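You operate a simulated robot arm through the tools that you are given. There is no shell and no other tool. Be economical: measure what you need, move in short steps, check, and stop when the job is done.

You are at the controls of a simulated two-armed robot. One attempt, no reset.

JOB
Take the yellow probe and leave it on the middle shelf of the orange bench. Then open the left green drawer, put the yellow cap on the top of the orange bench away in the inside of the left green drawer and shut the drawer again. Then press the enter key three times. Keep to this order.

It is judged by the outcome, as a careful person would: the job done as asked, and still so three seconds after it is handed in. It fails if anything else is knocked over, pushed out of place, dropped, spilled or broken. A push-on lid holds only when it is set on centred and level and pressed home; a screw cap is set on level and turned clockwise until tight.

ROBOT AND FRAMES
Two 6-joint arms with two-finger parallel grippers on one trunk, on a base that drives. Base frame: it is fixed to the floor where the robot stands at the start and does not move with it; the origin is under the middle of the robot, x ahead of it, y to its left, z up. Units: m, rad, N and s.
The left shoulder is at the start at [0.05, 0.17, 1.323], the right one opposite. Each reaches about 1.092 m from its shoulder. Places, roughly: enter key [-0.8, -0.4, 0.9]; inside of the left green drawer [-0.7, -3.5, 0.7]; left green drawer [-0.7, -3.4, 0.7]; middle shelf of the orange bench [0.8, -0.8, 0.5]. Payload 1.57 kg a hand.
The tool frame of a hand sits at the grasp point between the pads (the TCP): z along the fingers, y along the line on which they close. The tips reach 0.03 m beyond it. The gripper opens to 0.08 m. The fingers are 0.017 m wide and 0.012 m thick; the gripper's body (0.04 by 0.082 m) begins 0.08 m behind the TCP.
Orientation is that of the tool frame in the base frame, as [roll, pitch, yaw] about the fixed x, y, z axes, in that order (R = Rz(yaw) Ry(pitch) Rx(roll)). With the fingers straight down and closing along the base's y, the tool's x points along the base's -x, its y along +y and its z along -z.

CONTROLS
- The arms move only by the tool move_arm. It takes "left_plan", "right_plan" or both (then of equal length, played together; a hand with none holds still); each is a list of rows, each an object of numbers (a shift or turn left out is 0, a gripper value left out holds the last): "tx", "ty", "tz": the shift along the tool's x, y, z in m; "wx", "wy", "wz": the turn, a rotation vector about the tool's x, y, z in rad. In form: [{"tx": .., "ty": .., "tz": .., "wx": .., "wy": .., "wz": ..}, ...]. A call has 1 to 8 rows; each row shifts and turns the commanded pose from where the row before left it, along the tool's axes as they then stand. "left_grip" and "right_grip" are, for a hand that has rows, the finger opening in m, from 0 to 0.08, set as the call begins (left out, the last holds). A row lasts 0.2 s, in which the tool goes at most 0.05 m and 0.15 rad; a call with a longer step from one row to the next is refused whole, and so is a gripper value outside its range. A pose out of reach is approached as far as the arm can. The call stops where the force on the tool passes 40 N (or 10 N more than at its start, if that is more) or the arm is blocked; 0.2 s more then pass. The fingers move at their own pace (about 0.045 m/s each) and stop on an object; they squeeze with about 39 N. The grip force told is the motor's: it shows also when the fingers shut on nothing. Time passes only in rows, and 0.2 s behind the last, so rows that do not move let the fingers close. It gives the time, the measured TCP pose, the force on the tool (base axes), the opening and the grip force at its end, in the units of the frame above (readings bear some noise), with the torque about the TCP (base axes, N m) and any sound that the robot's microphone picked up, and new pictures: "views" is both (left out), scene, wrist or none (wrist: the cameras of the hands that moved).
- Cameras (640 x 400 px; columns grow to the right, rows downward): "scene" is now at [-0.0282, -0.0403, 1.8724]; the picture's right is [-0.95, -0.30, 0.00], its down [-0.27, 0.85, -0.45] and it looks along [0.14, -0.43, -0.89] (base axes); focal length 264 px, centre (320, 200). "left" rides on the left gripper at [0.072, 0.007, -0.122] in its tool frame; the picture's right is [-0.09, 1.00, 0.00], its down [-0.84, -0.08, -0.54] and it looks along [-0.54, -0.05, 0.84] (tool axes); focal length 238 px, centre (320, 200). "right" rides on the right gripper at [0.072, -0.007, -0.122] in its tool frame; the picture's right is [0.09, 1.00, 0.00], its down [-0.84, 0.08, -0.54] and it looks along [-0.54, 0.05, 0.84] (tool axes); focal length 238 px, centre (320, 200). There is no depth. A picture from a camera that has moved, and an enlarged one, comes with that camera's place and axes in the base frame and with its lens. The place of the scene camera against the robot may be out by one fixed shift of up to 0.025 m in any direction.
- raise_lower(by): slides the trunk up (or, below 0, down) by that many m; the arms and the scene camera ride with it, the base frame stays. It gives what a move gives, with no picture.
- roll_base(legs): drives the robot by 1 to 6 legs, each [ahead, left, turn to the left] in m, m and rad, along the robot's own axes; the way and the turn of a leg run together, so that a leg with both is an arc; at most 1.5 m and 3.142 rad a leg. The arms and the cameras ride along, it lands a little off, and it stops where it bumps. It gives what a move gives, and a new picture of the scene camera.
- aim_head(pan, tilt): turns the head with the scene camera to pan (to the left, within 1.501 rad either way) and tilt (down, from -0.506 to 1.204), counted from straight ahead of the robot. It gives what a move gives, and a new picture of the scene camera.
- zoom(camera, box): a new picture of the part [left, top, right, bottom] of that camera's present view, enlarged. The clock stands still meanwhile.
- hand_in(): hands the job in; it is judged then, once.

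Work in short steps. Places have to be worked out from the pictures, the camera data and where the tool is seen: move nearer, look again, correct. Check each grasp and each placing, and mend what went wrong. You have 165 turns and 260 pictures in all, those below and enlarged ones among them. Open the grippers and draw the arms clear of the work before you hand the job in, unless the task says otherwise.

The tools are called after "Call:" by a JSON object that holds its "api" and its "payload". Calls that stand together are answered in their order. move_arm: Moves the arms, as the interface text tells. Its arguments: {"type":"object","properties":{"left_plan":{"type":"array","items":{"type":"object","properties":{"tx":{"type":"number"},"ty":{"type":"number"},"tz":{"type":"number"},"wx":{"type":"number"},"wy":{"type":"number"},"wz":{"type":"number"}}}},"left_grip":{"type":"number"},"right_plan":{"type":"array","items":{"type":"object","properties":{"tx":{"type":"number"},"ty":{"type":"number"},"tz":{"type":"number"},"wx":{"type":"number"},"wy":{"type":"number"},"wz":{"type":"number"}}}},"right_grip":{"type":"number"},"views":{"type":"string","enum":["both","scene","wrist","none"]}},"required":[]} The other tools are called the same way: raise_lower (by) slides the trunk up or down; roll_base (legs) drives the base; aim_head (pan, tilt) turns the head that bears the scene camera; zoom (camera, box) takes an enlarged picture of a part of a camera's view; hand_in () hands the job in.

At the start:

```text
clock: 0.0
left_eef_pos: [0.666, -0.1215, 1.2125]
left_ee_rot: [3.14, 0.001, 3.141]
left_ft_force: [0.3, 0.5, 0.5]
left_moment: [0.02, -0.04, -0.04]
left_grip_width: 0.08
left_grasp_force: 0.0
right_eef_pos: [0.4128, -0.533, 1.2124]
right_ee_rot: [3.141, 0.001, 3.141]
right_ft_force: [0.5, -0.2, -0.4]
right_moment: [0.04, -0.02, 0.0]
right_grip_width: 0.0802
right_grasp_force: 0.0
trunk travel left (down, up): [-0.938, 0.032]
robot x, y, heading: [0.0023, 0.0041, -0.001]
head pan, tilt: [-1.264, 1.107]
```

scene: 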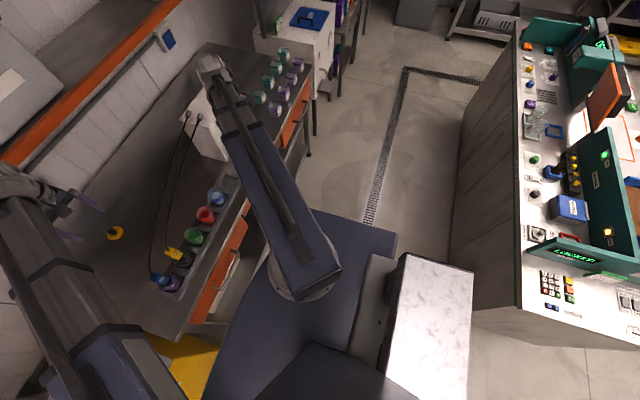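
right: 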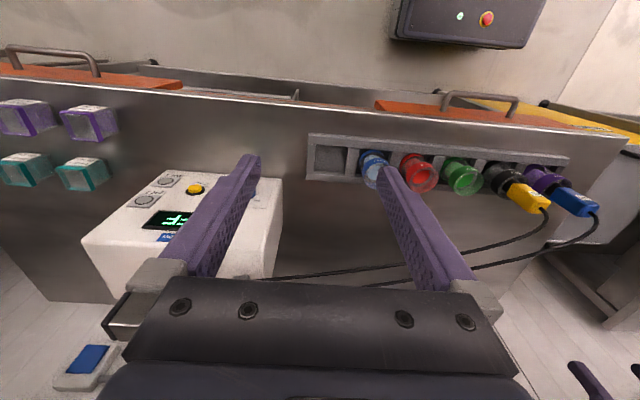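
left: 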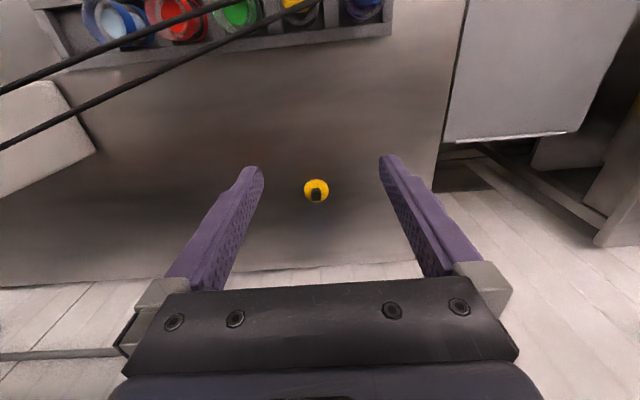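

I'll look closer at the bench with the probes and the yellow cap first.

Call:
{"api": "zoom", "payload": {"camera": "scene", "box": [80, 160, 280, 320]}}

Call:
{"api": "zoom", "payload": {"camera": "right", "box": [280, 80, 640, 300]}}

Call:
{"api": "aim_head", "payload": {"pan": -0.7, "tilt": 0.8}}

```text
2.50 times, centred on (180, 240) of scene
camera zoom: at [-0.0282, -0.0403, 1.8724], right [-0.95, -0.3, 0.0], down [-0.27, 0.85, -0.45], along [0.14, -0.43, -0.89], focal length 661 px, centre (670, 100)
```

zoom: 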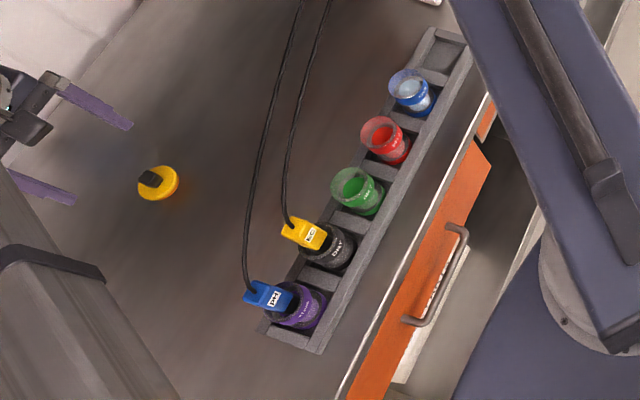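

```text
1.78 times, centred on (460, 190) of right
camera zoom: at [0.3417, -0.5405, 1.3344], right [-0.09, 1.0, 0.0], down [0.84, 0.08, 0.54], along [0.54, 0.05, -0.84], focal length 424 px, centre (71, 218)
```

zoom: 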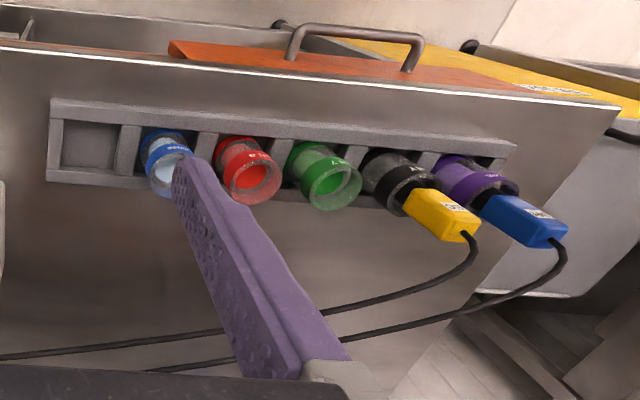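

```text
clock: 1.0
left_eef_pos: [0.6657, -0.1217, 1.213]
left_ee_rot: [-3.141, 0.001, 3.141]
left_ft_force: [1.0, -0.1, 0.7]
left_moment: [-0.02, 0.02, 0.0]
left_grip_width: 0.0801
left_grasp_force: 0.0
right_eef_pos: [0.413, -0.5332, 1.2127]
right_ee_rot: [-3.14, 0.0, -3.141]
right_ft_force: [0.2, 0.5, 0.4]
right_moment: [0.0, 0.0, -0.02]
right_grip_width: 0.08
right_grasp_force: 0.1
trunk travel left (down, up): [-0.938, 0.032]
robot x, y, heading: [-0.002, 0.0017, -0.004]
head pan, tilt: [-0.7, 0.799]
camera scene: at [0.0145, -0.0326, 1.8946], right [-0.64, -0.76, 0.0], down [-0.55, 0.46, -0.7], along [0.53, -0.45, -0.72], focal length 264 px, centre (320, 200)
```

scene: 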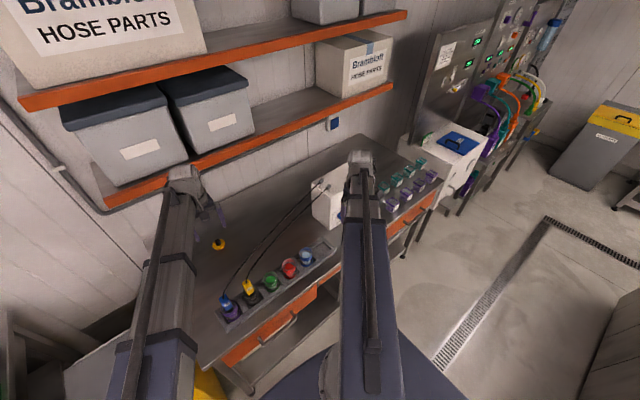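

The yellow probe sits in the black cup, with its head at about (0.543, -0.127, 0.957). The cap is at about (0.83, -0.14, 0.91). I'll bring the left hand above the probe and look.

Call:
{"api": "move_arm", "payload": {"left_plan": [{"tx": 0.041, "ty": -0.002}, {"tx": 0.041, "ty": -0.002}, {"tx": 0.041, "ty": -0.002}, {"tz": 0.04}, {"tz": 0.04}], "views": "both"}}

```text
clock: 2.2
left_eef_pos: [0.5432, -0.1292, 1.213]
left_ee_rot: [-3.141, 0.002, -3.141]
left_ft_force: [-0.3, -0.9, 0.9]
left_moment: [0.01, 0.01, -0.03]
left_grip_width: 0.0799
left_grasp_force: 0.0
left hand out of reach, approached as far as the arm can: row 4, 5
right_eef_pos: [0.4131, -0.5332, 1.2123]
right_ee_rot: [-3.141, 0.0, -3.141]
right_ft_force: [-0.9, 0.3, -0.4]
right_moment: [-0.01, 0.01, -0.03]
right_grip_width: 0.08
right_grasp_force: 0.1
trunk travel left (down, up): [-0.938, 0.032]
robot x, y, heading: [0.0018, 0.0012, 0.002]
head pan, tilt: [-0.7, 0.799]
camera scene: at [0.014, -0.0326, 1.8946], right [-0.64, -0.76, 0.0], down [-0.55, 0.46, -0.7], along [0.53, -0.45, -0.72], focal length 264 px, centre (320, 200)
camera left: at [0.4709, -0.1227, 1.3357], right [0.09, 1.0, 0.0], down [0.84, -0.08, 0.54], along [0.54, -0.05, -0.84], focal length 238 px, centre (320, 200)
```

scene: 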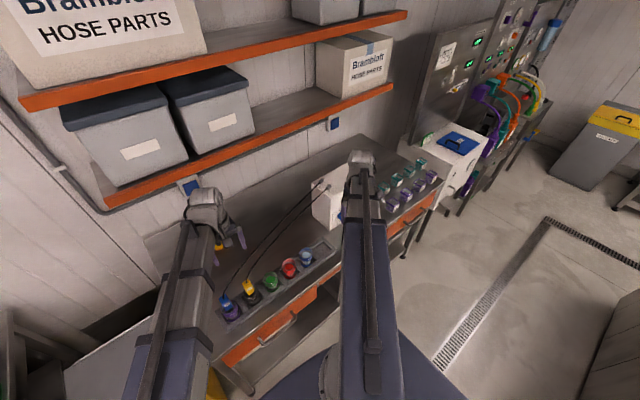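
left: 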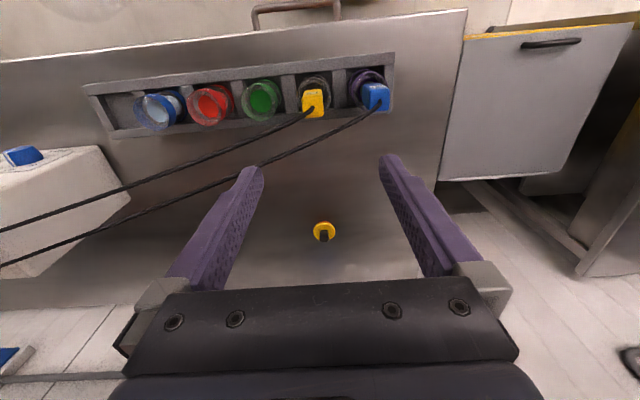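

The trunk is too high for the hand to reach down here, so I'll lower it by 0.1 m. The fingertips stay well above the probe.

Call:
{"api": "raise_lower", "payload": {"by": -0.1}}

Call:
{"api": "zoom", "payload": {"camera": "left", "box": [240, 0, 440, 125]}}

Call:
{"api": "aim_head", "payload": {"pan": -0.35, "tilt": 1.0}}

```text
clock: 3.5
left_eef_pos: [0.544, -0.1306, 1.1135]
left_ee_rot: [3.14, 0.001, 3.141]
left_ft_force: [-0.1, -0.5, -0.3]
left_moment: [0.01, 0.03, 0.0]
left_grip_width: 0.0801
left_grasp_force: 0.1
right_eef_pos: [0.4135, -0.5318, 1.1126]
right_ee_rot: [3.141, 0.001, -3.141]
right_ft_force: [0.3, 0.3, 0.5]
right_moment: [0.01, 0.02, 0.0]
right_grip_width: 0.0801
right_grasp_force: 0.1
trunk travel left (down, up): [-0.838, 0.132]
robot x, y, heading: [0.0028, 0.0033, 0.003]
head pan, tilt: [-0.7, 0.799]
```

```text
3.20 times, centred on (340, 62) of left
camera zoom: at [0.4713, -0.1225, 1.2357], right [0.09, 1.0, 0.0], down [0.84, -0.08, 0.54], along [0.54, -0.05, -0.84], focal length 763 px, centre (256, 640)
```

zoom: 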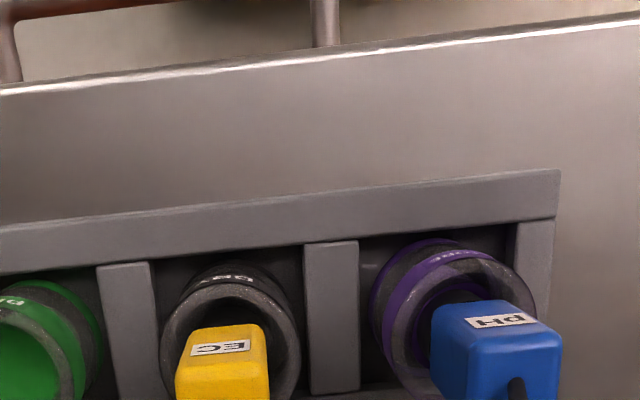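

```text
clock: 4.3
left_eef_pos: [0.5449, -0.1297, 1.1136]
left_ee_rot: [-3.14, -0.001, 3.142]
left_ft_force: [-0.3, 0.1, 0.3]
left_moment: [0.01, 0.0, 0.02]
left_grip_width: 0.0797
left_grasp_force: 0.1
right_eef_pos: [0.4139, -0.5331, 1.1125]
right_ee_rot: [-3.141, 0.001, 3.141]
right_ft_force: [0.6, 0.3, 0.1]
right_moment: [0.01, 0.03, 0.01]
right_grip_width: 0.0798
right_grasp_force: 0.2
trunk travel left (down, up): [-0.838, 0.132]
robot x, y, heading: [0.005, -0.0024, -0.002]
head pan, tilt: [-0.351, 1.0]
camera scene: at [0.0182, -0.0046, 1.7795], right [-0.34, -0.94, 0.0], down [-0.79, 0.29, -0.54], along [0.51, -0.19, -0.84], focal length 264 px, centre (320, 200)
```

scene: 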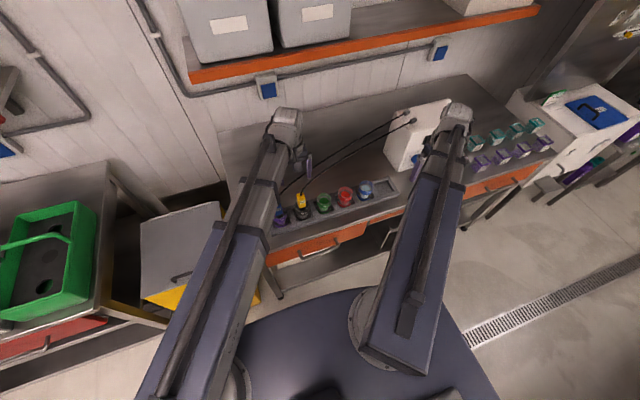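

The head is about 3 cm wide along y and stands clear of its neighbours. I'll go down 6 cm with a narrower opening and look again.

Call:
{"api": "move_arm", "payload": {"left_plan": [{"tx": 0.007, "ty": -0.007, "tz": 0.03}, {"tz": 0.03}], "left_grip": 0.065, "views": "wrist"}}

Call:
{"api": "zoom", "payload": {"camera": "left", "box": [220, 50, 420, 175]}}

Call:
{"api": "zoom", "payload": {"camera": "scene", "box": [240, 100, 440, 225]}}

Call:
{"api": "zoom", "payload": {"camera": "right", "box": [400, 100, 640, 250]}}

```text
clock: 4.9
left_eef_pos: [0.539, -0.1339, 1.1126]
left_ee_rot: [3.139, 0.0, -3.141]
left_ft_force: [-0.8, 0.1, 0.4]
left_moment: [-0.05, -0.01, -0.01]
left_grip_width: 0.0647
left_grasp_force: 0.0
left hand out of reach, approached as far as the arm can: row 1, 2
right_eef_pos: [0.4134, -0.5331, 1.1135]
right_ee_rot: [-3.141, 0.0, -3.141]
right_ft_force: [-1.0, 0.6, -0.4]
right_moment: [0.01, -0.01, -0.04]
right_grip_width: 0.0801
right_grasp_force: 0.0
trunk travel left (down, up): [-0.838, 0.132]
robot x, y, heading: [-0.0023, 0.0018, 0.001]
head pan, tilt: [-0.351, 1.0]
camera left: at [0.4668, -0.1269, 1.2355], right [0.09, 1.0, 0.0], down [0.84, -0.08, 0.54], along [0.54, -0.05, -0.84], focal length 238 px, centre (320, 200)
```

left: 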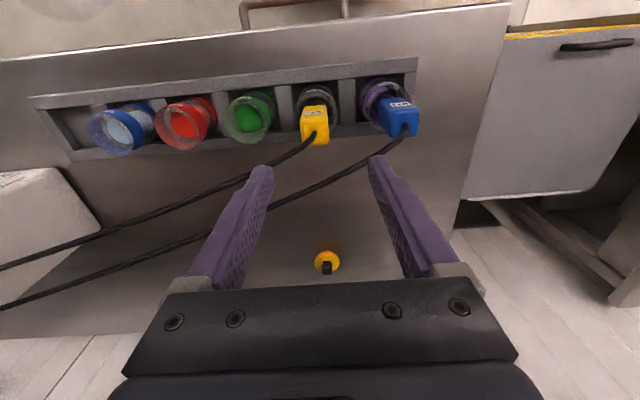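

```text
3.20 times, centred on (320, 112) of left
camera zoom: at [0.4668, -0.1269, 1.2355], right [0.09, 1.0, 0.0], down [0.84, -0.08, 0.54], along [0.54, -0.05, -0.84], focal length 763 px, centre (320, 480)
```

zoom: 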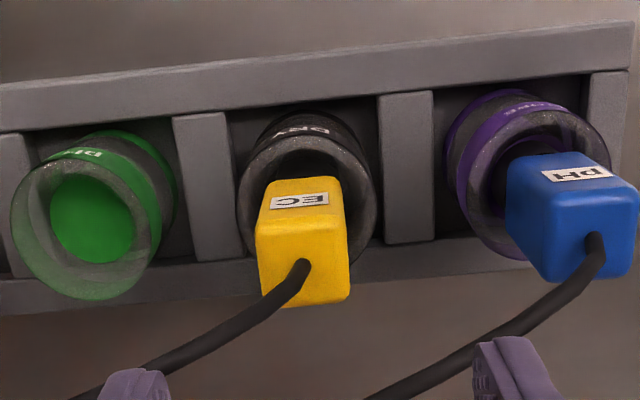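

```text
3.20 times, centred on (340, 162) of scene
camera zoom: at [0.0183, -0.0044, 1.7795], right [-0.34, -0.94, 0.0], down [-0.79, 0.29, -0.54], along [0.51, -0.19, -0.84], focal length 846 px, centre (256, 320)
```

zoom: 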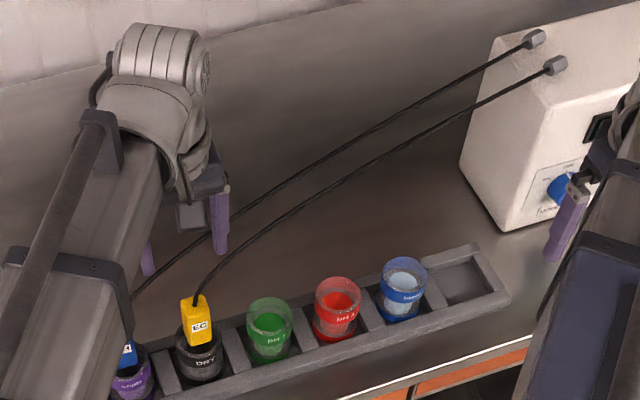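

```text
2.67 times, centred on (520, 175) of right
camera zoom: at [0.3418, -0.5405, 1.2345], right [-0.09, 1.0, 0.0], down [0.84, 0.08, 0.54], along [0.54, 0.05, -0.84], focal length 636 px, centre (-213, 267)
```

zoom: 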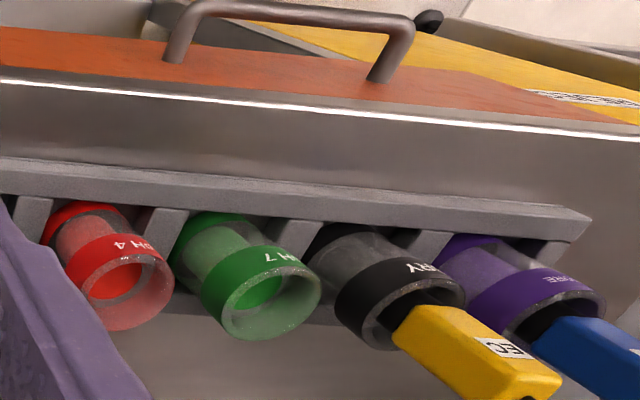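

The head is a box with its top at z≈1.00, centred at about (0.54, -0.137). The cup rim is at about 0.923. I'll raise the right hand out of the way and then lower the trunk so the left hand comes down over the probe.

Call:
{"api": "move_arm", "payload": {"right_plan": [{"tz": -0.05}, {"tz": -0.05}, {"tz": -0.04}], "left_plan": [{"tx": 0}, {"tx": 0}, {"ty": -0.003}], "views": "none"}}

Call:
{"api": "raise_lower", "payload": {"by": -0.08}}

Call:
{"api": "zoom", "payload": {"camera": "left", "box": [160, 50, 480, 250]}}

```text
clock: 5.7
left_eef_pos: [0.5403, -0.1379, 1.1127]
left_ee_rot: [3.141, 0.0, 3.141]
left_ft_force: [-0.7, 0.3, -0.5]
left_moment: [-0.02, -0.01, -0.06]
left_grip_width: 0.065
left_grasp_force: 0.2
right_eef_pos: [0.4137, -0.5336, 1.1116]
right_ee_rot: [-3.142, 0.0, 3.14]
right_ft_force: [0.2, 0.0, -0.1]
right_moment: [0.03, 0.0, 0.01]
right_grip_width: 0.0797
right_grasp_force: 0.1
right hand out of reach, approached as far as the arm can: row 1, 2, 3
trunk travel left (down, up): [-0.838, 0.132]
robot x, y, heading: [0.0015, -0.0014, 0.001]
head pan, tilt: [-0.351, 1.0]
```

```text
clock: 6.9
left_eef_pos: [0.5383, -0.1376, 1.0331]
left_ee_rot: [3.14, 0.001, -3.14]
left_ft_force: [-0.3, -0.1, -0.6]
left_moment: [0.0, 0.03, -0.02]
left_grip_width: 0.065
left_grasp_force: 0.0
right_eef_pos: [0.4136, -0.5319, 1.0323]
right_ee_rot: [-3.141, -0.002, -3.141]
right_ft_force: [-0.2, -1.0, 0.2]
right_moment: [-0.02, -0.01, -0.01]
right_grip_width: 0.0799
right_grasp_force: 0.0
trunk travel left (down, up): [-0.758, 0.212]
robot x, y, heading: [-0.0017, 0.0015, -0.006]
head pan, tilt: [-0.351, 1.0]
```

```text
2.00 times, centred on (320, 150) of left
camera zoom: at [0.4667, -0.1302, 1.1557], right [0.09, 1.0, 0.0], down [0.84, -0.08, 0.54], along [0.54, -0.05, -0.84], focal length 477 px, centre (320, 300)
```

zoom: 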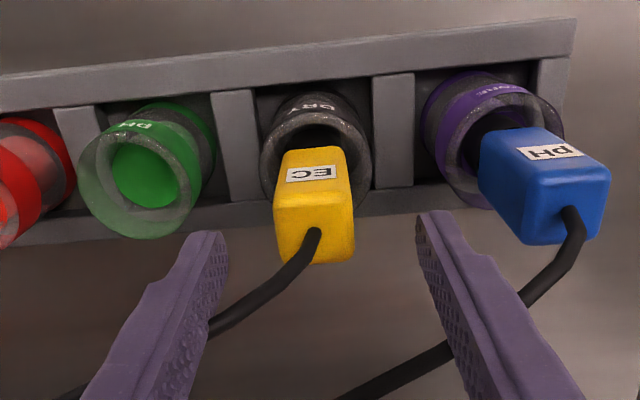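

The fingers straddle the head evenly. The vertical moves were refused oddly, so I'll test a small downward step.

Call:
{"api": "move_arm", "payload": {"left_plan": [{"tz": 0.01}, {"tz": 0.01}], "views": "none"}}

```text
clock: 7.5
left_eef_pos: [0.5388, -0.1386, 1.0341]
left_ee_rot: [3.141, 0.003, 3.139]
left_ft_force: [-0.5, 0.1, -1.4]
left_moment: [-0.03, 0.0, 0.0]
left_grip_width: 0.0649
left_grasp_force: 0.1
left hand out of reach, approached as far as the arm can: row 1, 2
right_eef_pos: [0.4139, -0.5327, 1.0339]
right_ee_rot: [-3.141, -0.002, 3.141]
right_ft_force: [-0.7, 0.0, -0.1]
right_moment: [-0.03, -0.01, 0.05]
right_grip_width: 0.08
right_grasp_force: 0.0
trunk travel left (down, up): [-0.758, 0.212]
robot x, y, heading: [-0.0019, 0.0016, -0.003]
head pan, tilt: [-0.351, 1.0]
```

The arms seem to move only horizontally while the fingers point down, so vertical travel has to come from the trunk. I'll lower it 0.07 m, leaving the tips just above the cup rim.

Call:
{"api": "raise_lower", "payload": {"by": -0.035}}

Call:
{"api": "zoom", "payload": {"camera": "left", "box": [160, 80, 480, 280]}}

Call:
{"api": "zoom", "payload": {"camera": "right", "box": [400, 100, 640, 250]}}

```text
clock: 8.3
left_eef_pos: [0.5387, -0.1376, 0.9984]
left_ee_rot: [-3.141, 0.0, 3.141]
left_ft_force: [0.1, -0.3, -0.2]
left_moment: [0.0, -0.01, -0.02]
left_grip_width: 0.0651
left_grasp_force: 0.0
right_eef_pos: [0.4128, -0.5333, 0.9971]
right_ee_rot: [-3.141, 0.001, 3.141]
right_ft_force: [0.0, 0.1, 0.0]
right_moment: [-0.02, 0.01, -0.02]
right_grip_width: 0.0801
right_grasp_force: 0.1
trunk travel left (down, up): [-0.723, 0.247]
robot x, y, heading: [-0.0025, 0.0035, 0.001]
head pan, tilt: [-0.351, 1.0]
```

```text
2.00 times, centred on (320, 180) of left
camera zoom: at [0.4667, -0.1302, 1.1206], right [0.09, 1.0, 0.0], down [0.84, -0.08, 0.54], along [0.54, -0.05, -0.84], focal length 477 px, centre (320, 240)
```

zoom: 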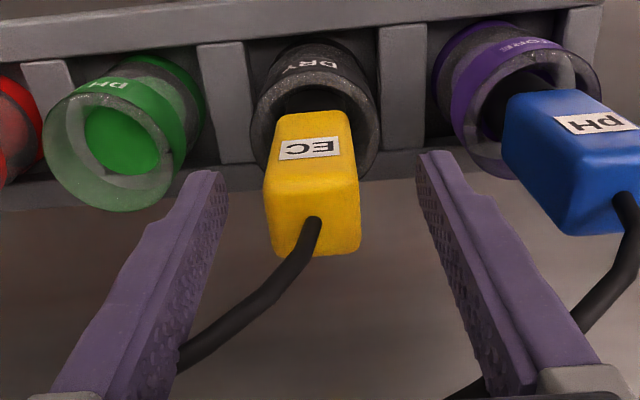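

```text
2.67 times, centred on (520, 175) of right
camera zoom: at [0.3416, -0.5405, 1.1195], right [-0.09, 1.0, 0.0], down [0.84, 0.08, 0.54], along [0.54, 0.05, -0.84], focal length 636 px, centre (-213, 267)
```

zoom: 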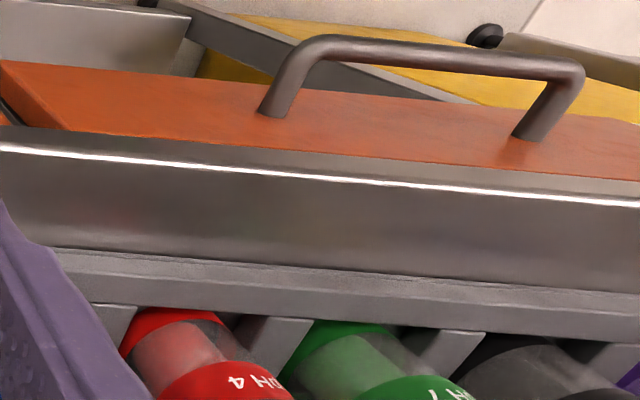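

The head top is at about (0.543, -0.139, 0.99). I'll go down another 0.035 m, then close.

Call:
{"api": "raise_lower", "payload": {"by": -0.037}}

Call:
{"api": "move_arm", "payload": {"left_plan": [{"tx": -0.003, "ty": -0.001}, {}, {}, {}, {}], "left_grip": 0.0, "views": "wrist"}}

```text
clock: 9.1
left_eef_pos: [0.5405, -0.1376, 0.9617]
left_ee_rot: [-3.141, 0.001, 3.141]
left_ft_force: [0.3, 0.0, -0.1]
left_moment: [-0.01, 0.0, 0.02]
left_grip_width: 0.0648
left_grasp_force: 0.0
right_eef_pos: [0.4135, -0.5323, 0.9614]
right_ee_rot: [-3.141, 0.0, 3.14]
right_ft_force: [0.5, 0.1, 0.2]
right_moment: [0.0, 0.02, -0.03]
right_grip_width: 0.0798
right_grasp_force: 0.1
trunk travel left (down, up): [-0.686, 0.284]
robot x, y, heading: [0.0017, -0.0008, 0.001]
head pan, tilt: [-0.351, 1.0]
```

```text
clock: 10.3
left_eef_pos: [0.5402, -0.1392, 0.9604]
left_ee_rot: [-3.142, 0.001, 3.14]
left_ft_force: [0.9, -0.1, 0.3]
left_moment: [0.04, -0.03, -0.02]
left_grip_width: 0.0287
left_grasp_force: 38.6
right_eef_pos: [0.4124, -0.5325, 0.9613]
right_ee_rot: [-3.141, 0.0, 3.141]
right_ft_force: [0.1, 0.4, -0.3]
right_moment: [0.0, 0.02, 0.03]
right_grip_width: 0.0802
right_grasp_force: 0.1
trunk travel left (down, up): [-0.686, 0.284]
robot x, y, heading: [0.0012, 0.0004, 0.003]
head pan, tilt: [-0.351, 1.0]
camera left: at [0.4693, -0.1313, 1.0836], right [0.09, 1.0, 0.0], down [0.84, -0.08, 0.54], along [0.54, -0.05, -0.84], focal length 238 px, centre (320, 200)
```

left: 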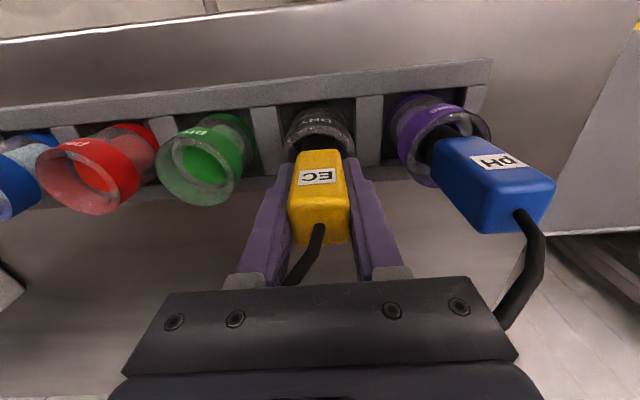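

The head is gripped, with the fingers stopped at 29 mm under force. I'll lift 0.15 m and check.

Call:
{"api": "raise_lower", "payload": {"by": 0.1}}

Call:
{"api": "zoom", "payload": {"camera": "left", "box": [0, 0, 640, 400]}}

Call:
{"api": "zoom", "payload": {"camera": "scene", "box": [200, 80, 440, 230]}}

```text
clock: 11.6
left_eef_pos: [0.5423, -0.1375, 1.0593]
left_ee_rot: [3.141, 0.0, -3.141]
left_ft_force: [-0.2, -0.3, -1.1]
left_moment: [0.02, -0.04, 0.01]
left_grip_width: 0.0282
left_grasp_force: 38.6
right_eef_pos: [0.4148, -0.5324, 1.0606]
right_ee_rot: [3.14, -0.001, -3.141]
right_ft_force: [0.1, 0.5, 0.5]
right_moment: [-0.03, -0.02, 0.0]
right_grip_width: 0.0798
right_grasp_force: 0.0
trunk travel left (down, up): [-0.786, 0.184]
robot x, y, heading: [0.0017, 0.0033, -0.0]
head pan, tilt: [-0.351, 1.0]
```

```text
1.00 times, centred on (320, 200) of left (not enlarged: the box is as wide or as high as the picture)
camera zoom: at [0.4694, -0.1314, 1.1835], right [0.09, 1.0, 0.0], down [0.84, -0.08, 0.54], along [0.54, -0.05, -0.84], focal length 238 px, centre (320, 200)
```

zoom: 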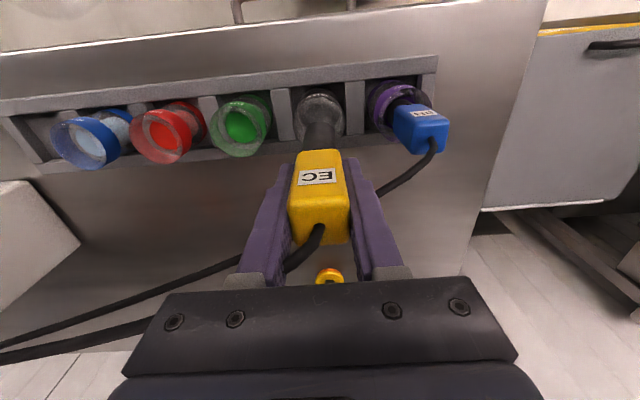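

```text
2.67 times, centred on (320, 155) of scene
camera zoom: at [0.0184, -0.0046, 1.7274], right [-0.34, -0.94, 0.0], down [-0.79, 0.29, -0.54], along [0.51, -0.19, -0.84], focal length 705 px, centre (320, 320)
```

zoom: 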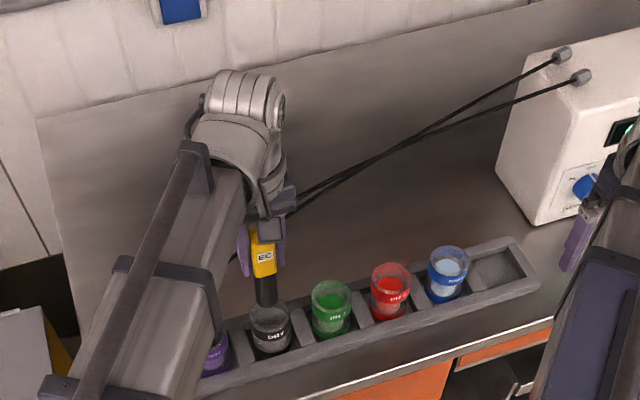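

The probe is rising cleanly. I'll lift another 0.14 m so the shaft clears the cup.

Call:
{"api": "raise_lower", "payload": {"by": 0.14}}

Call:
{"api": "zoom", "payload": {"camera": "scene", "box": [200, 80, 440, 230]}}

Call:
{"api": "zoom", "payload": {"camera": "right", "box": [0, 0, 640, 400]}}

```text
clock: 13.3
left_eef_pos: [0.541, -0.1378, 1.2002]
left_ee_rot: [3.141, -0.001, 3.142]
left_ft_force: [-0.5, 0.0, -0.4]
left_moment: [-0.02, 0.01, 0.0]
left_grip_width: 0.0286
left_grasp_force: 38.3
right_eef_pos: [0.4134, -0.5328, 1.2008]
right_ee_rot: [3.14, 0.0, 3.141]
right_ft_force: [-0.1, 0.3, 0.3]
right_moment: [0.03, 0.0, -0.01]
right_grip_width: 0.0799
right_grasp_force: 0.0
trunk travel left (down, up): [-0.926, 0.044]
robot x, y, heading: [-0.0005, 0.0031, 0.003]
head pan, tilt: [-0.351, 1.0]
```

```text
2.67 times, centred on (320, 155) of scene
camera zoom: at [0.0184, -0.0046, 1.8674], right [-0.34, -0.94, 0.0], down [-0.79, 0.29, -0.54], along [0.51, -0.19, -0.84], focal length 705 px, centre (320, 320)
```

zoom: 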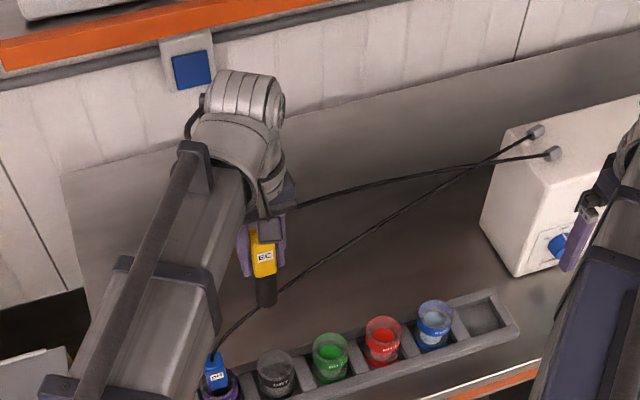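

```text
1.00 times, centred on (320, 200) of right (not enlarged: the box is as wide or as high as the picture)
camera zoom: at [0.3418, -0.5406, 1.3223], right [-0.09, 1.0, 0.0], down [0.84, 0.08, 0.54], along [0.54, 0.05, -0.84], focal length 238 px, centre (320, 200)
```

zoom: 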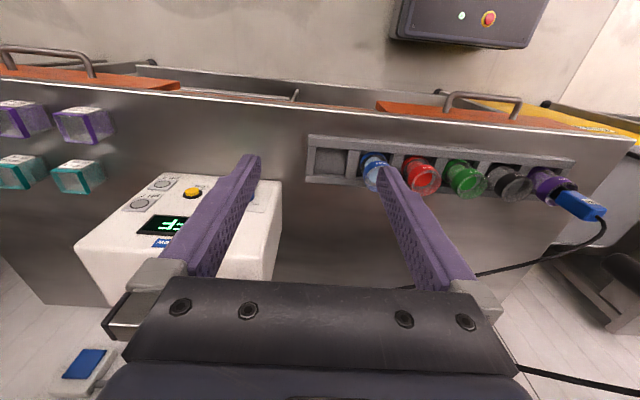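

The probe is free of the cup, with a short shaft of about 5 cm below the head. I'll back the base away from the bench so the arms can go down and I can see the shelf, watching for cable pull.

Call:
{"api": "roll_base", "payload": {"legs": [[-0.22, 0, 0]]}}

Call:
{"api": "zoom", "payload": {"camera": "left", "box": [0, 0, 640, 400]}}

```text
clock: 15.0
left_eef_pos: [0.3228, -0.1385, 1.2011]
left_ee_rot: [-3.142, -0.001, -3.141]
left_ft_force: [0.5, -0.1, -0.2]
left_moment: [-0.02, -0.02, 0.03]
left_grip_width: 0.0283
left_grasp_force: 38.7
right_eef_pos: [0.1944, -0.5323, 1.2019]
right_ee_rot: [-3.142, 0.0, 3.142]
right_ft_force: [0.4, -0.3, -0.8]
right_moment: [0.0, -0.02, -0.01]
right_grip_width: 0.0797
right_grasp_force: 0.1
trunk travel left (down, up): [-0.926, 0.044]
robot x, y, heading: [-0.2205, 0.0011, 0.004]
head pan, tilt: [-0.351, 1.0]
camera scene: at [-0.2012, -0.0047, 1.8675], right [-0.34, -0.94, 0.0], down [-0.79, 0.29, -0.54], along [0.51, -0.19, -0.84], focal length 264 px, centre (320, 200)
```

scene: 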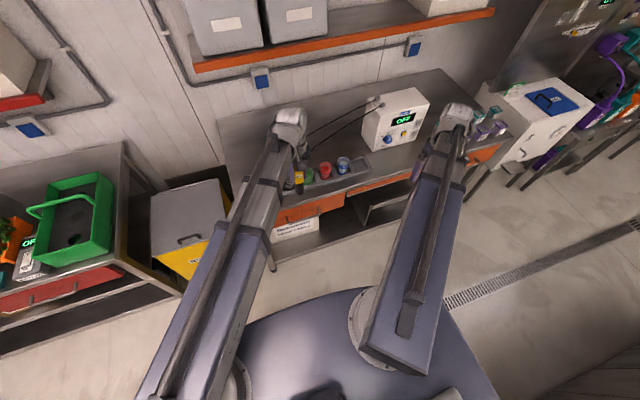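

```text
1.00 times, centred on (320, 200) of left (not enlarged: the box is as wide or as high as the picture)
camera zoom: at [0.2504, -0.1314, 1.3239], right [0.09, 1.0, 0.0], down [0.84, -0.08, 0.54], along [0.54, -0.05, -0.84], focal length 238 px, centre (320, 200)
```

zoom: 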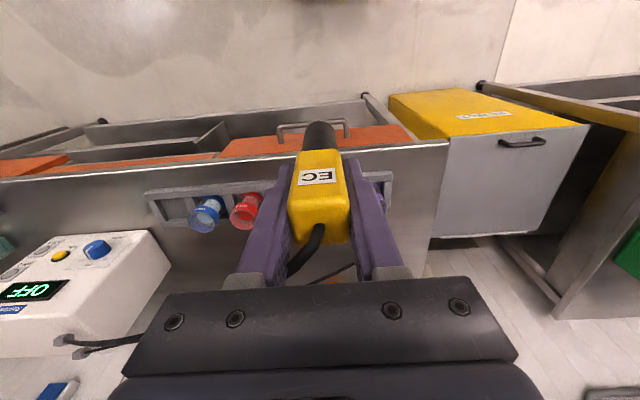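

No pull from the cable so far. I'll look at the bench front in detail.

Call:
{"api": "zoom", "payload": {"camera": "scene", "box": [220, 120, 540, 320]}}

Call:
{"api": "zoom", "payload": {"camera": "left", "box": [0, 50, 480, 250]}}

```text
2.00 times, centred on (380, 220) of scene
camera zoom: at [-0.2012, -0.0047, 1.8675], right [-0.34, -0.94, 0.0], down [-0.79, 0.29, -0.54], along [0.51, -0.19, -0.84], focal length 528 px, centre (200, 160)
```

zoom: 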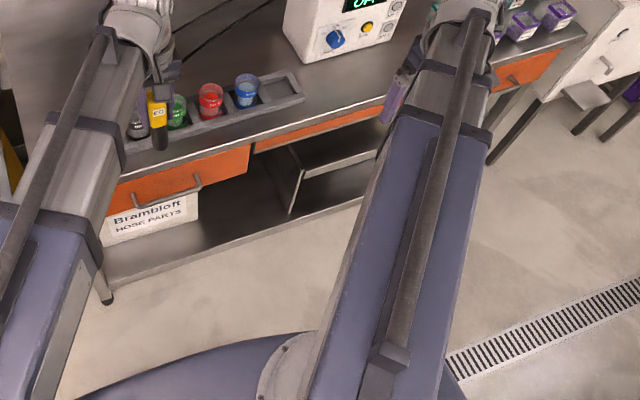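

```text
1.33 times, centred on (240, 150) of left
camera zoom: at [0.2504, -0.1314, 1.3239], right [0.09, 1.0, 0.0], down [0.84, -0.08, 0.54], along [0.54, -0.05, -0.84], focal length 318 px, centre (427, 267)
```

zoom: 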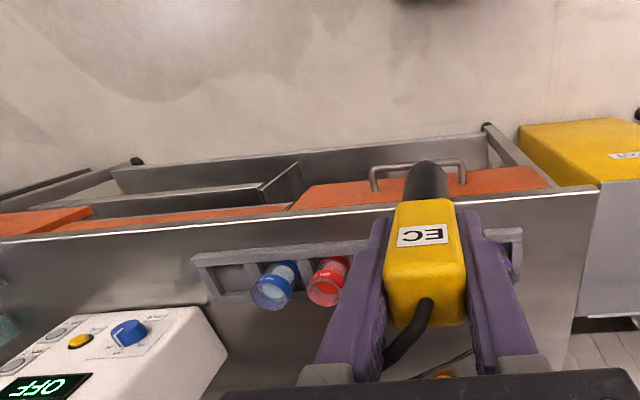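

The middle shelf is the open cubby right of the divider: front edge x≈0.48, z≈0.5, y from -0.57 rightward. I'll drive right 0.6 m so the left hand faces it.

Call:
{"api": "roll_base", "payload": {"legs": [[0, -0.6, 0]]}}

Call:
{"api": "aim_head", "payload": {"pan": -0.1, "tilt": 0.9}}

```text
clock: 18.4
left_eef_pos: [0.3217, -0.747, 1.2011]
left_ee_rot: [-3.141, 0.0, 3.136]
left_ft_force: [0.4, 0.3, -0.6]
left_moment: [0.05, 0.0, 0.04]
left_grip_width: 0.0284
left_grasp_force: 38.2
right_eef_pos: [0.1916, -1.1412, 1.1995]
right_ee_rot: [-3.14, 0.0, 3.136]
right_ft_force: [0.6, -0.2, 0.2]
right_moment: [0.04, -0.01, 0.04]
right_grip_width: 0.0799
right_grasp_force: 0.1
trunk travel left (down, up): [-0.926, 0.044]
robot x, y, heading: [-0.218, -0.6031, -0.005]
head pan, tilt: [-0.351, 1.0]
camera scene: at [-0.2013, -0.611, 1.8675], right [-0.35, -0.94, 0.0], down [-0.79, 0.29, -0.54], along [0.51, -0.19, -0.84], focal length 264 px, centre (320, 200)
```

scene: 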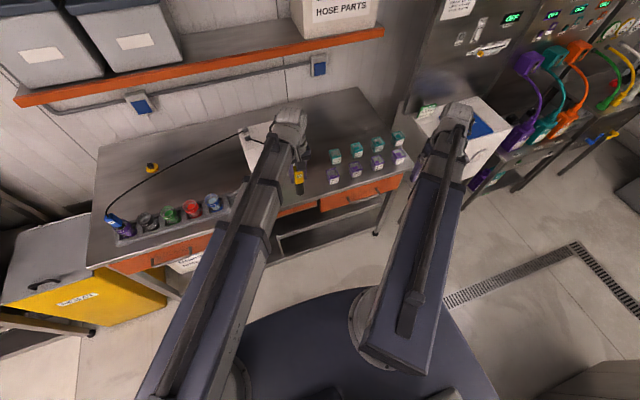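

```text
clock: 19.2
left_eef_pos: [0.3214, -0.7447, 1.201]
left_ee_rot: [-3.14, 0.001, 3.136]
left_ft_force: [-0.3, -0.2, -1.3]
left_moment: [-0.01, -0.02, -0.01]
left_grip_width: 0.0285
left_grasp_force: 39.2
right_eef_pos: [0.1911, -1.1397, 1.2016]
right_ee_rot: [-3.141, -0.001, 3.137]
right_ft_force: [-0.1, 0.1, 0.6]
right_moment: [0.02, 0.02, 0.03]
right_grip_width: 0.08
right_grasp_force: 0.0
trunk travel left (down, up): [-0.926, 0.044]
robot x, y, heading: [-0.2224, -0.603, -0.006]
head pan, tilt: [-0.099, 0.901]
camera scene: at [-0.1915, -0.5934, 1.8747], right [-0.1, -0.99, 0.0], down [-0.78, 0.08, -0.62], along [0.62, -0.07, -0.78], focal length 264 px, centre (320, 200)
```

scene: 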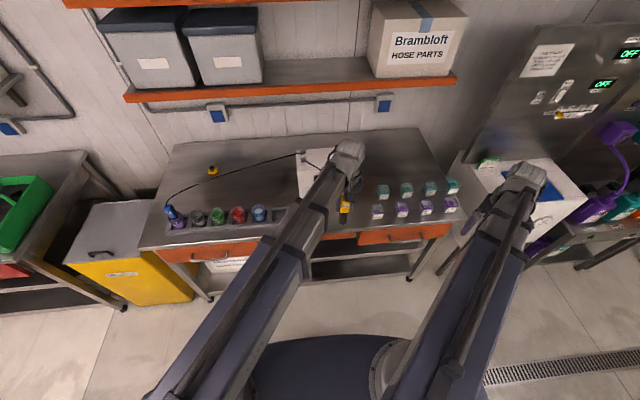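

The cable gives no pull. I'll test how the left wrist pitches, since I want the fingers pointing forward to go in over the shelf.

Call:
{"api": "move_arm", "payload": {"left_plan": [{"wy": -0.1}, {"wy": -0.1}], "views": "none"}}

```text
clock: 19.8
left_eef_pos: [0.3212, -0.7468, 1.204]
left_ee_rot: [-3.141, 0.2, 3.136]
left_ft_force: [-0.1, 0.0, -0.5]
left_moment: [-0.01, -0.01, 0.0]
left_grip_width: 0.0285
left_grasp_force: 38.2
left hand out of reach, approached as far as the arm can: row 2
right_eef_pos: [0.1903, -1.1408, 1.2003]
right_ee_rot: [-3.141, 0.001, 3.136]
right_ft_force: [-0.5, 0.6, 0.0]
right_moment: [-0.03, -0.01, 0.03]
right_grip_width: 0.08
right_grasp_force: 0.1
trunk travel left (down, up): [-0.926, 0.044]
robot x, y, heading: [-0.2198, -0.6045, -0.002]
head pan, tilt: [-0.099, 0.901]
```

It pitches fine, with the wrist about 0.15 m behind the TCP. I'll pitch the rest of the way, swinging the TCP around the wrist.

Call:
{"api": "move_arm", "payload": {"left_plan": [{"wy": -0.14, "tx": -0.021}, {"wy": -0.14, "tx": -0.021}, {"wy": -0.14, "tx": -0.021}, {"wy": -0.14, "tx": -0.021}, {"wy": -0.14, "tx": -0.021}, {"wy": -0.14, "tx": -0.021}, {"wy": -0.14, "tx": -0.021}], "views": "scene"}}

```text
clock: 21.4
left_eef_pos: [0.4364, -0.7465, 1.3374]
left_ee_rot: [-3.139, 1.18, 3.139]
left_ft_force: [-0.2, -0.7, -0.4]
left_moment: [-0.03, 0.02, 0.04]
left_grip_width: 0.0287
left_grasp_force: 38.6
left hand out of reach, approached as far as the arm can: row 2, 3, 4, 5, 6, 7
right_eef_pos: [0.1912, -1.1412, 1.2002]
right_ee_rot: [3.141, 0.0, 3.138]
right_ft_force: [-0.5, 0.3, 0.6]
right_moment: [0.01, 0.01, 0.02]
right_grip_width: 0.0803
right_grasp_force: 0.0
trunk travel left (down, up): [-0.926, 0.044]
robot x, y, heading: [-0.2228, -0.6055, -0.003]
head pan, tilt: [-0.099, 0.901]
camera scene: at [-0.1916, -0.5937, 1.8747], right [-0.1, -0.99, 0.0], down [-0.78, 0.08, -0.62], along [0.62, -0.06, -0.78], focal length 264 px, centre (320, 200)
```

scene: 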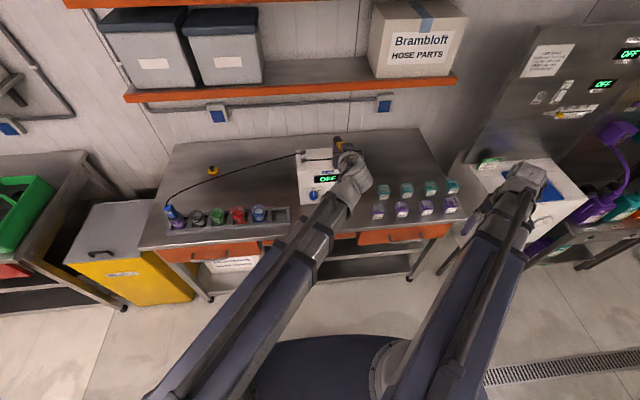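

Solving the readings gives a wrist pivot about 0.22 m behind the TCP. Before lowering past the bench edge I'll draw the left hand straight back about 0.17 m and finish pitching to about 1.4.

Call:
{"api": "move_arm", "payload": {"left_plan": [{"tx": 0.0165, "tz": -0.04}, {"tx": 0.0165, "tz": -0.04}, {"tx": 0.0165, "tz": -0.04}, {"tx": 0.0165, "tz": -0.04}, {"wy": -0.11, "tx": -0.024}, {"wy": -0.11, "tx": -0.024}], "views": "scene"}}

```text
clock: 22.8
left_eef_pos: [0.2922, -0.7641, 1.383]
left_ee_rot: [3.141, 1.398, 3.137]
left_ft_force: [-0.5, 0.5, -0.5]
left_moment: [0.0, 0.02, 0.0]
left_grip_width: 0.0283
left_grasp_force: 38.7
left hand out of reach, approached as far as the arm can: row 4
right_eef_pos: [0.1905, -1.1404, 1.2012]
right_ee_rot: [-3.141, -0.001, 3.136]
right_ft_force: [1.1, 0.0, 0.1]
right_moment: [0.02, 0.0, -0.02]
right_grip_width: 0.08
right_grasp_force: 0.1
trunk travel left (down, up): [-0.926, 0.044]
robot x, y, heading: [-0.2171, -0.6058, 0.0]
head pan, tilt: [-0.099, 0.901]
camera scene: at [-0.1919, -0.594, 1.8747], right [-0.1, -0.99, 0.0], down [-0.78, 0.08, -0.62], along [0.62, -0.06, -0.78], focal length 264 px, centre (320, 200)
```

scene: 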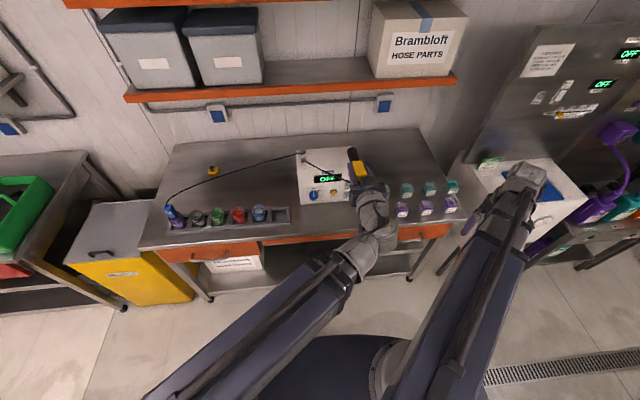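

I'll back the base 4 cm more for clearance, then lower the trunk part way and look at the shelf.

Call:
{"api": "roll_base", "payload": {"legs": [[-0.04, 0, 0]]}}

Call:
{"api": "raise_lower", "payload": {"by": -0.55}}

Call:
{"api": "aim_head", "payload": {"pan": -0.1, "tilt": 0.75}}

Call:
{"api": "zoom", "payload": {"camera": "left", "box": [0, 0, 640, 400]}}

```text
clock: 23.6
left_eef_pos: [0.251, -0.7638, 1.3838]
left_ee_rot: [3.141, 1.399, 3.135]
left_ft_force: [-1.1, -0.6, -0.5]
left_moment: [-0.02, 0.05, 0.0]
left_grip_width: 0.0283
left_grasp_force: 38.7
right_eef_pos: [0.1508, -1.1392, 1.2016]
right_ee_rot: [-3.141, 0.002, 3.137]
right_ft_force: [0.3, 0.3, -0.8]
right_moment: [-0.03, -0.05, -0.03]
right_grip_width: 0.0799
right_grasp_force: 0.1
trunk travel left (down, up): [-0.926, 0.044]
robot x, y, heading: [-0.256, -0.6022, -0.005]
head pan, tilt: [-0.099, 0.901]
camera scene: at [-0.2341, -0.5937, 1.8748], right [-0.1, -0.99, 0.0], down [-0.78, 0.08, -0.62], along [0.62, -0.06, -0.78], focal length 264 px, centre (320, 200)
```

scene: 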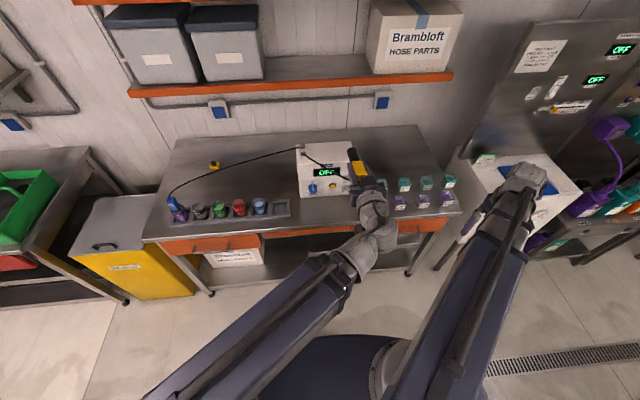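

```text
refused: -0.55 is not a number from -0.4 to 0.4
```

```text
clock: 24.4
left_eef_pos: [0.2531, -0.7645, 1.3832]
left_ee_rot: [3.14, 1.396, 3.136]
left_ft_force: [0.3, 0.2, -0.2]
left_moment: [0.01, 0.02, 0.03]
left_grip_width: 0.0283
left_grasp_force: 38.4
right_eef_pos: [0.1512, -1.14, 1.2011]
right_ee_rot: [3.142, 0.002, 3.135]
right_ft_force: [-0.4, 0.5, -0.1]
right_moment: [0.01, 0.0, 0.0]
right_grip_width: 0.0802
right_grasp_force: 0.0
trunk travel left (down, up): [-0.926, 0.044]
robot x, y, heading: [-0.2571, -0.6047, -0.003]
head pan, tilt: [-0.099, 0.75]
camera scene: at [-0.2233, -0.5942, 1.8866], right [-0.1, -0.99, 0.0], down [-0.68, 0.07, -0.73], along [0.73, -0.08, -0.68], focal length 264 px, centre (320, 200)
```

scene: 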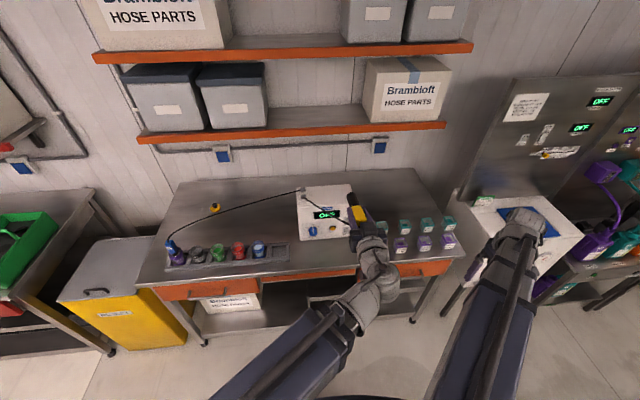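

```text
1.00 times, centred on (320, 200) of left (not enlarged: the box is as wide or as high as the picture)
camera zoom: at [0.1204, -0.7565, 1.3338], right [0.02, 1.0, 0.09], down [-0.39, -0.08, 0.92], along [0.92, -0.05, 0.39], focal length 238 px, centre (320, 200)
```

zoom: 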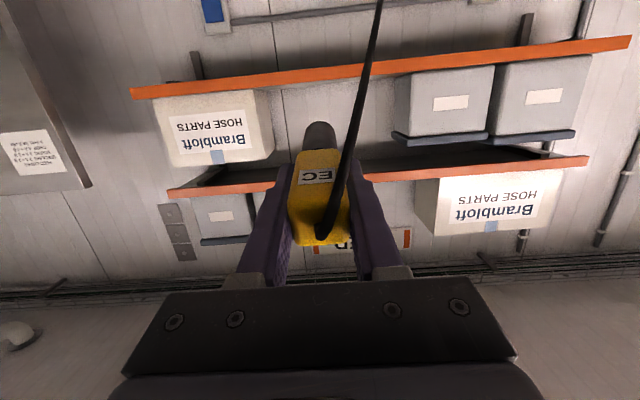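

Lowering is limited to 0.4 m per call, so I'll do it in two parts with a look between.

Call:
{"api": "raise_lower", "payload": {"by": -0.4}}

Call:
{"api": "raise_lower", "payload": {"by": -0.15}}

Call:
{"api": "aim_head", "payload": {"pan": -0.1, "tilt": 0.6}}

Call:
{"api": "zoom", "payload": {"camera": "left", "box": [0, 0, 640, 400]}}

```text
clock: 28.2
left_eef_pos: [0.2531, -0.7648, 0.9828]
left_ee_rot: [3.139, 1.397, 3.137]
left_ft_force: [-0.4, -0.6, -1.0]
left_moment: [0.01, -0.01, 0.03]
left_grip_width: 0.0283
left_grasp_force: 38.7
right_eef_pos: [0.152, -1.1399, 0.8006]
right_ee_rot: [-3.141, -0.001, 3.136]
right_ft_force: [0.1, 0.8, 0.0]
right_moment: [-0.03, 0.03, 0.02]
right_grip_width: 0.08
right_grasp_force: 0.0
trunk travel left (down, up): [-0.526, 0.444]
robot x, y, heading: [-0.2583, -0.6063, -0.006]
head pan, tilt: [-0.099, 0.75]
```

```text
clock: 29.9
left_eef_pos: [0.2533, -0.7641, 0.8336]
left_ee_rot: [3.138, 1.399, 3.137]
left_ft_force: [-0.8, 0.2, -0.5]
left_moment: [0.0, 0.02, 0.01]
left_grip_width: 0.0281
left_grasp_force: 38.5
right_eef_pos: [0.1525, -1.1415, 0.6512]
right_ee_rot: [3.14, 0.002, 3.136]
right_ft_force: [0.2, -0.5, 0.2]
right_moment: [0.01, -0.03, 0.0]
right_grip_width: 0.08
right_grasp_force: 0.0
trunk travel left (down, up): [-0.376, 0.594]
robot x, y, heading: [-0.2605, -0.6032, -0.009]
head pan, tilt: [-0.099, 0.75]
```

```text
clock: 30.6
left_eef_pos: [0.2528, -0.7648, 0.8335]
left_ee_rot: [3.14, 1.397, 3.137]
left_ft_force: [0.3, -0.5, -1.8]
left_moment: [-0.01, 0.03, 0.0]
left_grip_width: 0.0281
left_grasp_force: 38.4
right_eef_pos: [0.1514, -1.1412, 0.651]
right_ee_rot: [-3.141, -0.001, 3.135]
right_ft_force: [0.4, 0.2, -0.1]
right_moment: [-0.02, 0.0, -0.04]
right_grip_width: 0.0798
right_grasp_force: 0.0
trunk travel left (down, up): [-0.376, 0.594]
robot x, y, heading: [-0.2594, -0.6048, -0.006]
head pan, tilt: [-0.099, 0.6]
camera scene: at [-0.2183, -0.5948, 1.3495], right [-0.1, -0.99, 0.0], down [-0.56, 0.06, -0.82], along [0.82, -0.09, -0.57], focal length 264 px, centre (320, 200)
```

scene: 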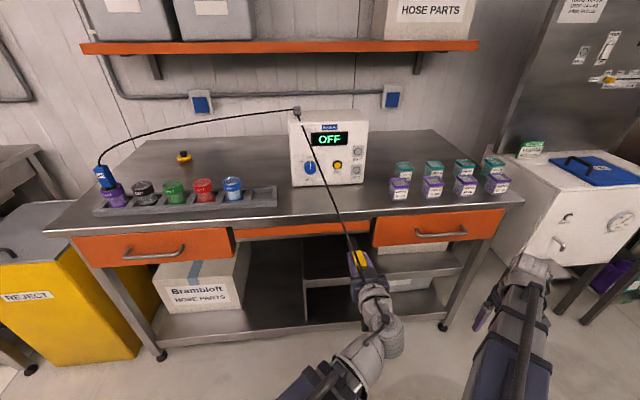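

```text
1.00 times, centred on (320, 200) of left (not enlarged: the box is as wide or as high as the picture)
camera zoom: at [0.1201, -0.7565, 0.7839], right [0.02, 1.0, 0.09], down [-0.39, -0.08, 0.92], along [0.92, -0.05, 0.39], focal length 238 px, centre (320, 200)
```

zoom: 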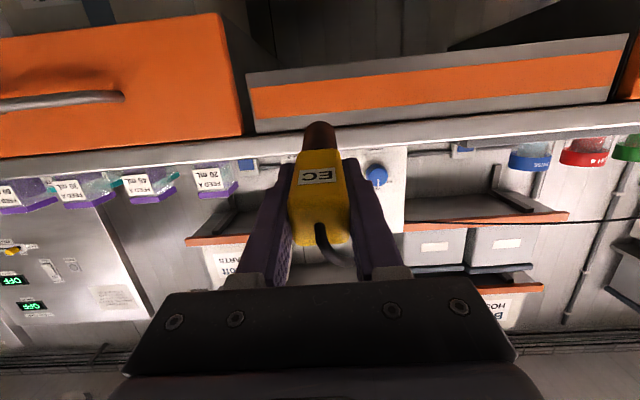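

Now the shelf is visible. I'll zoom in on it.

Call:
{"api": "zoom", "payload": {"camera": "scene", "box": [280, 210, 520, 360]}}

```text
2.67 times, centred on (400, 285) of scene
camera zoom: at [-0.2183, -0.5948, 1.3495], right [-0.1, -0.99, 0.0], down [-0.56, 0.06, -0.82], along [0.82, -0.09, -0.57], focal length 705 px, centre (107, -27)
```

zoom: 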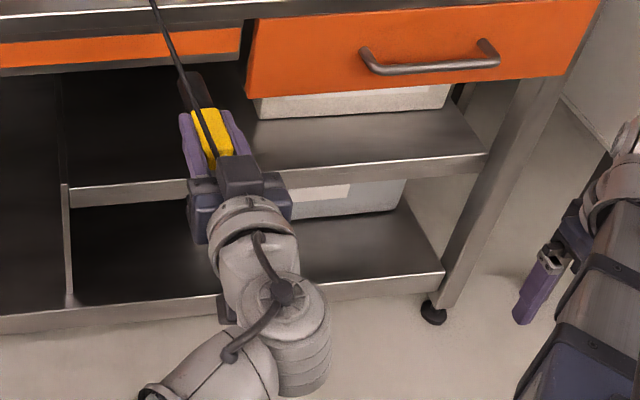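

The middle shelf top is at about z≈0.49, its front edge at x≈0.45, and there's a box on it only at y<-0.93. I'll roll the hand about its own axis so the wrist camera ends up above, clear of the shelf edge, starting with part of the roll.

Call:
{"api": "move_arm", "payload": {"left_plan": [{"wz": 0.15}, {"wz": 0.15}, {"wz": 0.15}, {"wz": 0.15}, {"wz": 0.15}, {"wz": 0.15}, {"wz": 0.15}, {"wz": 0.15}], "views": "wrist"}}

```text
clock: 32.4
left_eef_pos: [0.2531, -0.7642, 0.8317]
left_ee_rot: [1.756, 0.364, 1.632]
left_ft_force: [0.5, 0.1, -0.3]
left_moment: [-0.06, 0.01, -0.02]
left_grip_width: 0.0285
left_grasp_force: 39.0
right_eef_pos: [0.1519, -1.1389, 0.6509]
right_ee_rot: [3.142, 0.0, 3.136]
right_ft_force: [0.8, 0.5, 0.1]
right_moment: [-0.01, 0.0, 0.02]
right_grip_width: 0.0802
right_grasp_force: 0.1
trunk travel left (down, up): [-0.376, 0.594]
robot x, y, heading: [-0.2598, -0.6048, -0.007]
head pan, tilt: [-0.099, 0.6]
camera left: at [0.1293, -0.6936, 0.8353], right [0.17, 0.27, 0.95], down [-0.5, -0.81, 0.32], along [0.85, -0.53, 0.0], focal length 238 px, centre (320, 200)
```

left: 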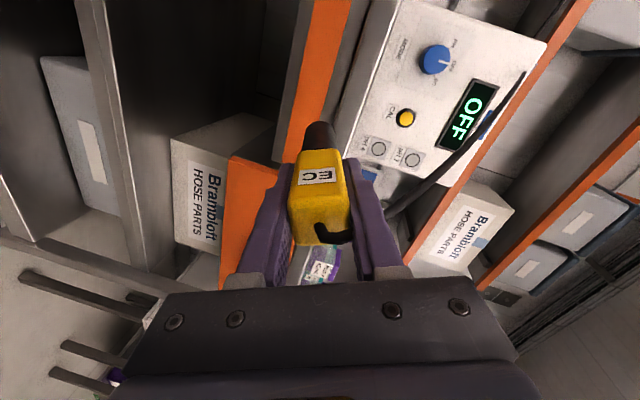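

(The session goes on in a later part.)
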